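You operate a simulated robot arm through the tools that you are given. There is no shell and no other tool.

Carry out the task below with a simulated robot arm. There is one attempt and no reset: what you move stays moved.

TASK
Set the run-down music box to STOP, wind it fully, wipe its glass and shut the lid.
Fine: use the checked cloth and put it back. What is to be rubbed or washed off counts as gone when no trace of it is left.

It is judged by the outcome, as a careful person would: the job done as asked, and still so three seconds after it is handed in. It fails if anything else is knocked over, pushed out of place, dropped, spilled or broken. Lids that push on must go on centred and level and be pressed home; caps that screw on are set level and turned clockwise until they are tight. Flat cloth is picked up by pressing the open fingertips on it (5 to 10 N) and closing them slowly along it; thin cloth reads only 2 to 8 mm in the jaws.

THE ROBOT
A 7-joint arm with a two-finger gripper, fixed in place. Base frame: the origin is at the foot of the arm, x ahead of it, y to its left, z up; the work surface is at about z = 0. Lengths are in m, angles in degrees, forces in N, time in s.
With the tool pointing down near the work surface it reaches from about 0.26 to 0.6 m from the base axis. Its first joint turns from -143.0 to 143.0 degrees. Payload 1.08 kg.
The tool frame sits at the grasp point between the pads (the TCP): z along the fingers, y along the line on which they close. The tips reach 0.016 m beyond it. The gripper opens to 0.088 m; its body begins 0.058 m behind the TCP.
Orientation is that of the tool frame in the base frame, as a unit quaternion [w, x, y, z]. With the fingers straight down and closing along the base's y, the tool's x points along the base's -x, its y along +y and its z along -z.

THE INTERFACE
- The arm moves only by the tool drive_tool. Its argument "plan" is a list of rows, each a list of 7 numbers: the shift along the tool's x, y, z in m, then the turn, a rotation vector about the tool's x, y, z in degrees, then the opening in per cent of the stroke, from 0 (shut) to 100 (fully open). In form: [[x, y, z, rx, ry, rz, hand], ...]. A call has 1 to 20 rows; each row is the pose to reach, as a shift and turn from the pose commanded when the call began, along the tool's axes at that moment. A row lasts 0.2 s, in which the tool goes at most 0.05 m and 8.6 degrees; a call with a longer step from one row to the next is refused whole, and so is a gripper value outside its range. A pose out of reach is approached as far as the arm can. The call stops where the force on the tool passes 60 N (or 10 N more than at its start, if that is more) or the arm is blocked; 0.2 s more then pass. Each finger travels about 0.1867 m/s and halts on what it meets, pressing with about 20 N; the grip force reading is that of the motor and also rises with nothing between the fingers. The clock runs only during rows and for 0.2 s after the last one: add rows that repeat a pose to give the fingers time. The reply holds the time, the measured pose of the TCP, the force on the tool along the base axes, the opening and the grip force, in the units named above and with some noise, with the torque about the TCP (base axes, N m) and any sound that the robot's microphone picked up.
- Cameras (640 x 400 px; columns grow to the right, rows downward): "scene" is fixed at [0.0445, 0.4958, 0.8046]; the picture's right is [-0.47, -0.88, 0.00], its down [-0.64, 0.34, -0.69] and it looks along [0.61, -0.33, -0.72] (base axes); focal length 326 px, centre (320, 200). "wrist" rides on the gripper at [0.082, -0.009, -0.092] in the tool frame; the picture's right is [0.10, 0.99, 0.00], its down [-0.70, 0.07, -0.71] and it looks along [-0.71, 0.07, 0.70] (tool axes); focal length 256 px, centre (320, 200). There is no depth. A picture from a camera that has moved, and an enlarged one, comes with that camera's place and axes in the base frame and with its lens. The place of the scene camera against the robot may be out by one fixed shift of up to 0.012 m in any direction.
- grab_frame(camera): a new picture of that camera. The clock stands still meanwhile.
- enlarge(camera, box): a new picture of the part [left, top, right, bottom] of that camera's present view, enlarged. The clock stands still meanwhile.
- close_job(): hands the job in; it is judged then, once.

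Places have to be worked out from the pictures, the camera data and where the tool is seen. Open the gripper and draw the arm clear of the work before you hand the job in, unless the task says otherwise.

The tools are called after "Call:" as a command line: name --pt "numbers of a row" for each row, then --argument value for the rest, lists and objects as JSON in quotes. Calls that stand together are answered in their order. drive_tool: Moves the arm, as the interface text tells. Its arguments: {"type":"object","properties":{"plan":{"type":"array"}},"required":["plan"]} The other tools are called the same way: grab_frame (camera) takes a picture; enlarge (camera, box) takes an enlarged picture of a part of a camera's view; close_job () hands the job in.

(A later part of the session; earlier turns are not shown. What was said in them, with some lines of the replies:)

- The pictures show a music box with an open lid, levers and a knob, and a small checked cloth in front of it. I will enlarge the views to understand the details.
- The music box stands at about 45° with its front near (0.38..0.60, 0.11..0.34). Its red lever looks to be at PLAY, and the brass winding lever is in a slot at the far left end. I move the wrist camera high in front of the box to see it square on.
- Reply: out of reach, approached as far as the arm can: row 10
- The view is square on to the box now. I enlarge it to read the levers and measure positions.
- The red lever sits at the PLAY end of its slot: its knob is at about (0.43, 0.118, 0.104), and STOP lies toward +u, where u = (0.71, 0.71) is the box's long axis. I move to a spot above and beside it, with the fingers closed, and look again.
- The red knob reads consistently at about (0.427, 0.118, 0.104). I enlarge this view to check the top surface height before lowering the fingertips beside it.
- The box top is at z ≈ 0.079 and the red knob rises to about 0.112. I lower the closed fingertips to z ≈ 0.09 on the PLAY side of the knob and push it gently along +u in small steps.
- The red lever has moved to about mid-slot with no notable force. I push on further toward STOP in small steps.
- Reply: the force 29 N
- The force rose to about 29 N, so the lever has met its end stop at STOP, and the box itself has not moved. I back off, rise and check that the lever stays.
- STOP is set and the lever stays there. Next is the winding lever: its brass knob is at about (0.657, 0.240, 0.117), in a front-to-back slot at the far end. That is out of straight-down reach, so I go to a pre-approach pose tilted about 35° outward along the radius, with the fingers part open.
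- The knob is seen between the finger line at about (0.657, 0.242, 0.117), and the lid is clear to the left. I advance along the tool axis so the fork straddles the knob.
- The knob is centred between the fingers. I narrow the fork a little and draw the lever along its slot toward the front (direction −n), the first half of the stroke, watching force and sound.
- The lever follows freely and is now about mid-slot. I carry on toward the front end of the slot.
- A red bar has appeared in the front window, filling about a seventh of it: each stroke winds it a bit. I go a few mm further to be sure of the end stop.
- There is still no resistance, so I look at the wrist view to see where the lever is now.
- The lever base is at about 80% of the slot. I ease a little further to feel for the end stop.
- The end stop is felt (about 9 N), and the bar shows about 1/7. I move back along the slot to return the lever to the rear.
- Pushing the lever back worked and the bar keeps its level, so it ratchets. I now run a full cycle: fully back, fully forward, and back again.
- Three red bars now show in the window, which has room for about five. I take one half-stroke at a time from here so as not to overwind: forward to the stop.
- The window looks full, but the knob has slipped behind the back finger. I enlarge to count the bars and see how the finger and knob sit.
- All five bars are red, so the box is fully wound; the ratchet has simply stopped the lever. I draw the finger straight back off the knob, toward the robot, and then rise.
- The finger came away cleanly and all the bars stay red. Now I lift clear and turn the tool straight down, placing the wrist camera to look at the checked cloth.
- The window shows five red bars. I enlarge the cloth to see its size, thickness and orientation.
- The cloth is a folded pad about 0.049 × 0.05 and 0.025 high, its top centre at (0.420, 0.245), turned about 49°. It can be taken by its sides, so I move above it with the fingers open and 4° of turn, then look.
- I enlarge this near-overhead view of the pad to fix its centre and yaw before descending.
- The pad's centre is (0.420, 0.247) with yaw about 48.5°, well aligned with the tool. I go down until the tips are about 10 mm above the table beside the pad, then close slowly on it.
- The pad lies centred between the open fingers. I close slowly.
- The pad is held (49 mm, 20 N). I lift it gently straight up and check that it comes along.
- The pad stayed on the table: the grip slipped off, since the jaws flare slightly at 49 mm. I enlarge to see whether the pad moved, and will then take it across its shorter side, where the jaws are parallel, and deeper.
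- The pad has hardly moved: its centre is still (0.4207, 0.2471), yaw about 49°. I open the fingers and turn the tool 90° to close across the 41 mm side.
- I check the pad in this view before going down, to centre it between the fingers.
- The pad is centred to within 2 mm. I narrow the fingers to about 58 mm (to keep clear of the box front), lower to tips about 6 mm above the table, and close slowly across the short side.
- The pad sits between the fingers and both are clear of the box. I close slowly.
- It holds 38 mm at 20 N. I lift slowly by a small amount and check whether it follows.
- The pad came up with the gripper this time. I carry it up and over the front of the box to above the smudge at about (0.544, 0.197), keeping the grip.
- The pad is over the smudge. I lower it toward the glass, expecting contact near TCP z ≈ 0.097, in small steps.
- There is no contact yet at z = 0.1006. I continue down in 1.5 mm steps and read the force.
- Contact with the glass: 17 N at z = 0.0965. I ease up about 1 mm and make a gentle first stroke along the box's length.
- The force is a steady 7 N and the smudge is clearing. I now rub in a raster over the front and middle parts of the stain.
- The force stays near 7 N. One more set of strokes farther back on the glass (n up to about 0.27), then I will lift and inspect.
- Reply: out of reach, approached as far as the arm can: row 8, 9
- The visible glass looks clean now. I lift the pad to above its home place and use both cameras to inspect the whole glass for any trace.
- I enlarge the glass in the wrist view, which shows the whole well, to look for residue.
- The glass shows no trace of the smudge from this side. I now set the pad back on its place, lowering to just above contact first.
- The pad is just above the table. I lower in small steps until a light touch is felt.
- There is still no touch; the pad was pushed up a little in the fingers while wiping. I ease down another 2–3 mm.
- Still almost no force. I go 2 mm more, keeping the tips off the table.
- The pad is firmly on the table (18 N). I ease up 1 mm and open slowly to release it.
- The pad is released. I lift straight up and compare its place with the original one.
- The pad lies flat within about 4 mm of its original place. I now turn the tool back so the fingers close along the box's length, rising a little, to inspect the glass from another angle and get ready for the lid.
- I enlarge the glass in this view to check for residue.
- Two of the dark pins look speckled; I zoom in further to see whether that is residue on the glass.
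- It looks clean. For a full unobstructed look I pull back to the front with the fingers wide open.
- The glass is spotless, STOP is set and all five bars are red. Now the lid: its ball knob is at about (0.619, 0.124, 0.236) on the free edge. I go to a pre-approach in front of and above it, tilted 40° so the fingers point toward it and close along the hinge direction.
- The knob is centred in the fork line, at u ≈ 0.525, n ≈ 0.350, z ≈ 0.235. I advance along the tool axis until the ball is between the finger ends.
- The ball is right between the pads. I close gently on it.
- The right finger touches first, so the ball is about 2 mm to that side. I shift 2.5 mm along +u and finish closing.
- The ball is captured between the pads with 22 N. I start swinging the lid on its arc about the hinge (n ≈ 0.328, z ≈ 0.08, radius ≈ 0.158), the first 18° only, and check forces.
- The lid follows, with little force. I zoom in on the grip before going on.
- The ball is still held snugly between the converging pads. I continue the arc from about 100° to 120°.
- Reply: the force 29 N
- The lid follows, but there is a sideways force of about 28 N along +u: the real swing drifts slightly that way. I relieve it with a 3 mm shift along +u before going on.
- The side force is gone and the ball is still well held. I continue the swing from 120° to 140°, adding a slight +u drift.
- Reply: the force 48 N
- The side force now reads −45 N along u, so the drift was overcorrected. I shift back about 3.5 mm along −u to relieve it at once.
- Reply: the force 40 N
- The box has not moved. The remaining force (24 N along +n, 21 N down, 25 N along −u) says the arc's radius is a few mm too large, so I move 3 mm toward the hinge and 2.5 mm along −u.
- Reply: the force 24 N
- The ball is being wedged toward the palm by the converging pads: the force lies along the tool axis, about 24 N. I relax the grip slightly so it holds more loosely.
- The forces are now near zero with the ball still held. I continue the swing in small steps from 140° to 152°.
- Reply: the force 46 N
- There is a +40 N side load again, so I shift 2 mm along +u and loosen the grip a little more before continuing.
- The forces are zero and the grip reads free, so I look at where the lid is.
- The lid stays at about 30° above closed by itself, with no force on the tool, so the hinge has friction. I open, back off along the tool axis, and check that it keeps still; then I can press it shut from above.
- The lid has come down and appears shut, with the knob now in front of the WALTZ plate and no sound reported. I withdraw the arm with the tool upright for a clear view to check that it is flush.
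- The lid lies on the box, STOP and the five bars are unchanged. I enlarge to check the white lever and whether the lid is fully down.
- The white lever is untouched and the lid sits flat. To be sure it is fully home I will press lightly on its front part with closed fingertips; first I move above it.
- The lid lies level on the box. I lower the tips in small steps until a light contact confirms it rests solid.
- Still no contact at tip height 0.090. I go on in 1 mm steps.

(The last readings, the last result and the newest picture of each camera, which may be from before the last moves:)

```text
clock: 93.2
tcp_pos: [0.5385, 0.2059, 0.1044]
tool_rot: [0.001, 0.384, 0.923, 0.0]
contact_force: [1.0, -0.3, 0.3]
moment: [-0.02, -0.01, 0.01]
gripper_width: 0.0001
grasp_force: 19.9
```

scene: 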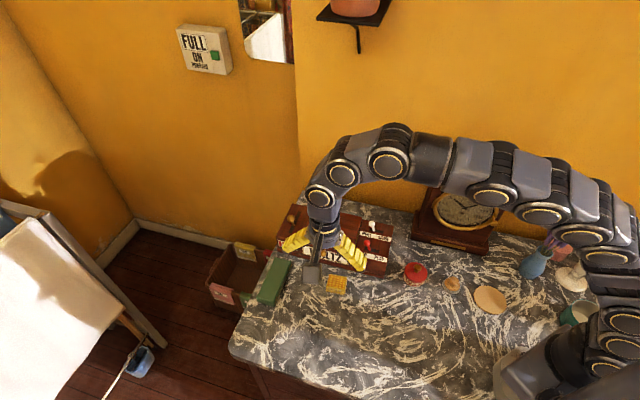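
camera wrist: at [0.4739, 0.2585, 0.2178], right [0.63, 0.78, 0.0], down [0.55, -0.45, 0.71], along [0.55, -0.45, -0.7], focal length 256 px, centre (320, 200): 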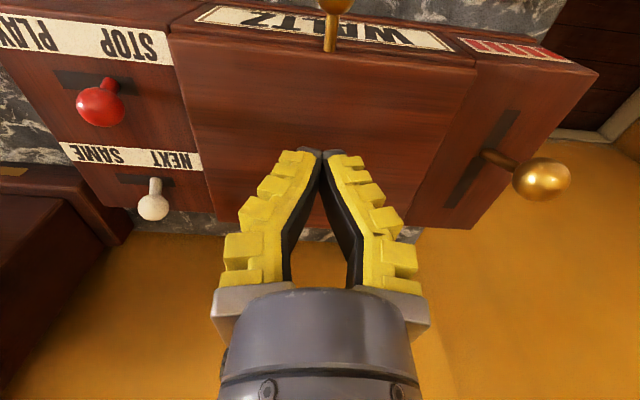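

Call:
drive_tool --pt "0 0 0.001 0 0 0 0" --pt "0 0 0.002 0 0 0 0"

Call:
grab_frame --camera "wrist"

```text
clock: 93.8
tcp_pos: [0.5393, 0.2049, 0.1025]
tool_rot: [0.0, 0.383, 0.924, 0.0]
contact_force: [-0.1, 0.6, -0.2]
moment: [-0.01, -0.02, -0.02]
gripper_width: 0.0
grasp_force: 20.0
```

```text
taken
camera wrist: at [0.4746, 0.2583, 0.1935], right [0.63, 0.78, 0.0], down [0.55, -0.45, 0.71], along [0.55, -0.45, -0.7], focal length 256 px, centre (320, 200)
```

wrist: 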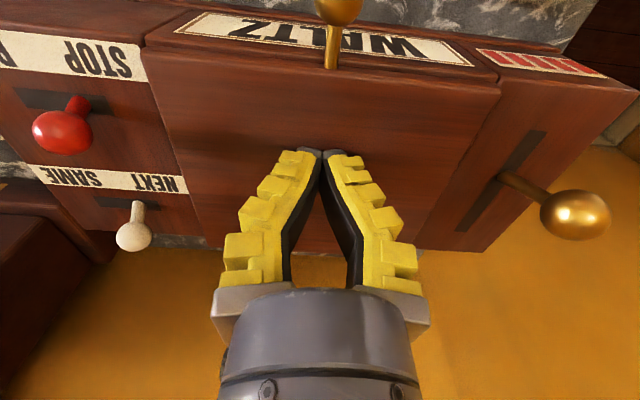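

The tips are nearly touching, as their shadow shows. I go another 2–3 mm.

Call:
drive_tool --pt "0 0 0.001 0 0 0 0" --pt "0 0 0.002 0 0 0 0"

```text
clock: 94.4
tcp_pos: [0.5409, 0.2066, 0.1018]
tool_rot: [0.001, 0.383, 0.924, 0.0]
contact_force: [-4.2, -2.2, 14.5]
moment: [-0.01, 0.04, -0.03]
gripper_width: 0.006
grasp_force: 21.8
```

Firm contact at 14 N with the lid surface at about 0.086, so the lid is solidly shut. I lift off and withdraw.

Call:
drive_tool --pt "0 0 -0.01 0 0 0 0" --pt "0 0 -0.05 0 0 0 0" --pt "0 0 -0.09 0 0 0 20" --pt "0.04 -0.008 -0.12 0 0 0 50" --pt "0.08 -0.016 -0.15 0 0 0 100" --pt "0.12 -0.024 -0.18 0 0 0 100" --pt "0.16 -0.032 -0.2 0 0 0 100" --pt "0.2 -0.04 -0.215 0 0 0 100" --pt "0.24 -0.048 -0.23 0 0 0 100" --pt "0.24 -0.048 -0.23 0 0 0 100"

Call:
enlarge --camera "wrist" --box '[220, 100, 420, 260]'

Call:
grab_frame --camera "scene"

```text
refused: row 4 steps farther than a row can; nothing moved
```

```text
2.50 times, centred on (320, 180) of wrist
camera zoom: at [0.4757, 0.2591, 0.1921], right [0.63, 0.78, 0.0], down [0.54, -0.45, 0.71], along [0.55, -0.45, -0.7], focal length 640 px, centre (320, 250)
```

zoom: 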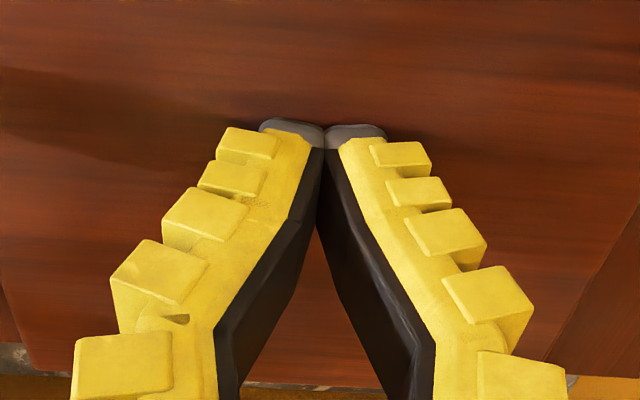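

```text
taken
```

scene: 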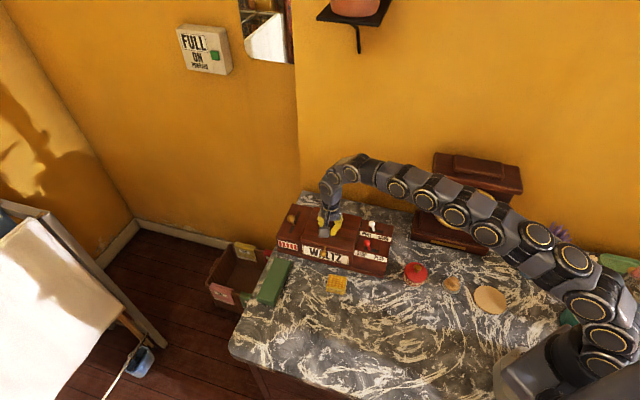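

The plan was refused because one step was too long, so nothing moved. I repeat the withdrawal with shorter steps.

Call:
drive_tool --pt "0 0 -0.01 0 0 0 0" --pt "0 0 -0.045 0 0 0 0" --pt "0 0 -0.08 0 0 0 20" --pt "0.03 -0.006 -0.105 0 0 0 50" --pt "0.065 -0.013 -0.13 0 0 0 80" --pt "0.1 -0.02 -0.155 0 0 0 100" --pt "0.135 -0.027 -0.178 0 0 0 100" --pt "0.17 -0.034 -0.2 0 0 0 100" --pt "0.205 -0.041 -0.215 0 0 0 100" --pt "0.24 -0.048 -0.23 0 0 0 100" --pt "0.24 -0.048 -0.23 0 0 0 100"

Call:
enlarge --camera "wrist" --box '[220, 100, 420, 260]'

Call:
grab_frame --camera "wrist"

Call:
grab_frame --camera "scene"

```text
clock: 96.8
tcp_pos: [0.3359, 0.342, 0.3291]
tool_rot: [0.001, 0.383, 0.924, 0.0]
contact_force: [-0.1, 0.1, 0.0]
moment: [0.03, 0.01, 0.03]
gripper_width: 0.0882
grasp_force: 0.0
```

```text
2.50 times, centred on (320, 180) of wrist
camera zoom: at [0.2716, 0.3947, 0.4203], right [0.63, 0.78, 0.0], down [0.55, -0.45, 0.71], along [0.55, -0.45, -0.7], focal length 640 px, centre (320, 250)
```

zoom: 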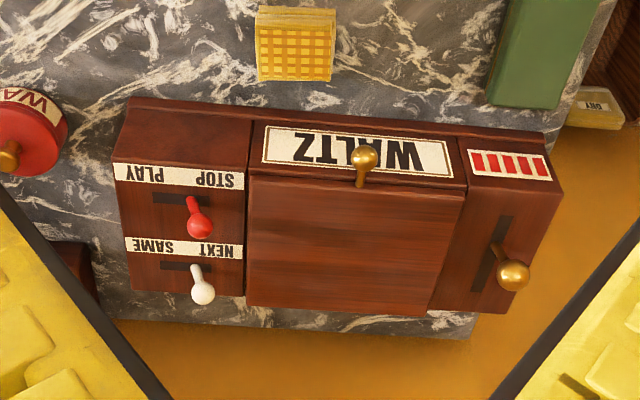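

```text
taken
camera wrist: at [0.2716, 0.3947, 0.4203], right [0.63, 0.78, 0.0], down [0.55, -0.45, 0.71], along [0.55, -0.45, -0.7], focal length 256 px, centre (320, 200)
```

wrist: 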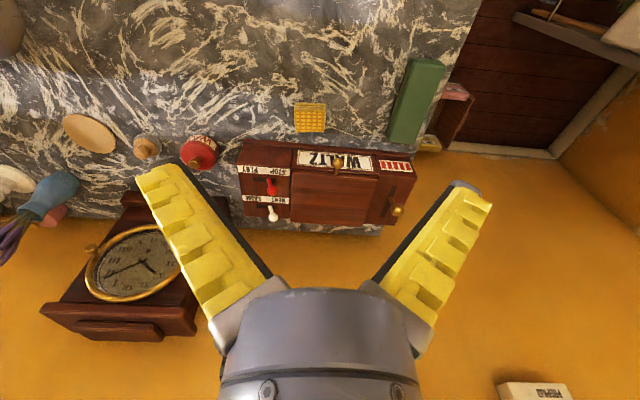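

```text
taken
```

scene: 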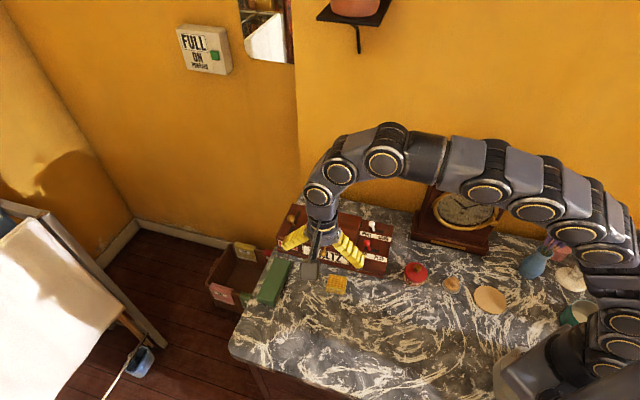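

Everything looks right. I draw the arm fully clear to the side for a last unobstructed look before handing in.

Call:
drive_tool --pt "-0.022 -0.0233 -0.005 0 0 0 100" --pt "-0.044 -0.0467 -0.01 0 0 0 100" --pt "-0.066 -0.07 -0.015 0 0 0 100" --pt "-0.088 -0.0933 -0.02 0 0 0 100" --pt "-0.11 -0.1167 -0.025 0 0 0 100" --pt "-0.1315 -0.14 -0.03 0 0 0 100" --pt "-0.1315 -0.14 -0.03 0 0 0 100"

Call:
grab_frame --camera "scene"

Call:
enlarge --camera "scene" --box '[260, 150, 420, 300]'

```text
clock: 98.4
tcp_pos: [0.3292, 0.1482, 0.3578]
tool_rot: [0.0, 0.383, 0.924, 0.0]
contact_force: [0.5, 0.2, -0.1]
moment: [-0.03, 0.01, -0.02]
gripper_width: 0.0879
grasp_force: 0.0
```

```text
taken
```

scene: 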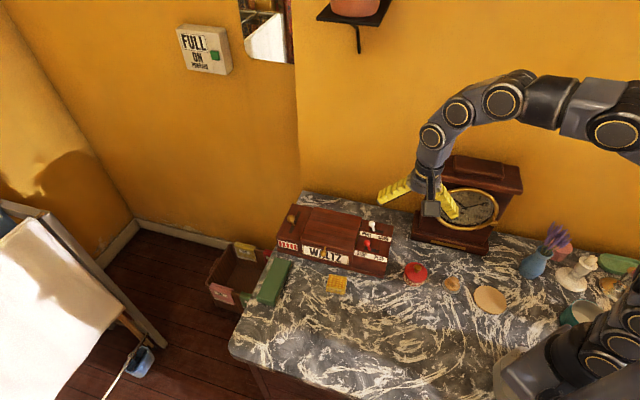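

```text
2.67 times, centred on (340, 225) of scene
camera zoom: at [0.0445, 0.4958, 0.8046], right [-0.47, -0.88, 0.0], down [-0.64, 0.34, -0.69], along [0.61, -0.33, -0.72], focal length 869 px, centre (267, 133)
```

zoom: 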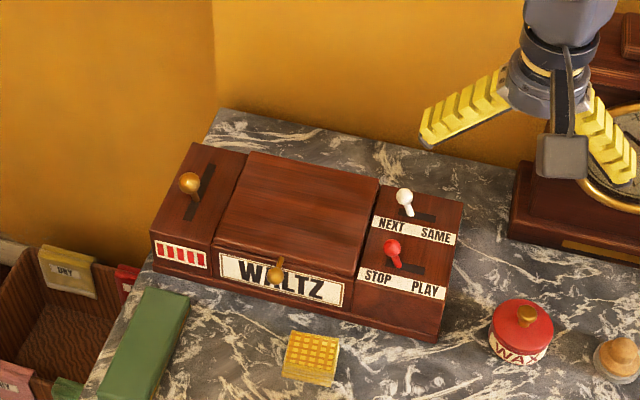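

The box stands where it was, with the lever at STOP, five red bars, the glass clean and the lid shut. The checked cloth is back within about 5 mm of its place and the arm is clear with the gripper open, so I hand in the job.

Call:
close_job

```text
The job is handed in.
```

The music box is set to STOP, fully wound, its glass wiped and its lid shut, and I have handed the job in. No result has come back yet.

- **STOP:** the red lever was pushed to its end stop and stayed there. The white NEXT/SAME lever was not touched.
- **Winding:** all five bars in the front window are red. The ratchet stopped the winding lever part-way along its slot, and I left it there rather than risk overwinding.
- **Glass:** I rubbed it with the checked cloth at about 7 N and checked it from several angles. I saw no trace of the smudge before closing the lid.
- **Lid:** I guided it down by its knob to about 30° above closed. When I let go, the hinge seemed to hold it there, but it then closed by itself while the arm drew back. No sound was reported. I pressed it afterwards and it was solid and level.
- **Cloth:** it is back flat on the table, about 5 mm nearer the box than where it started.

While I was swinging the lid there were brief sideways loads on its knob of up to about 45 N. The box did not shift in the pictures, and nothing else was moved or knocked. The arm is clear of the work with the gripper open.
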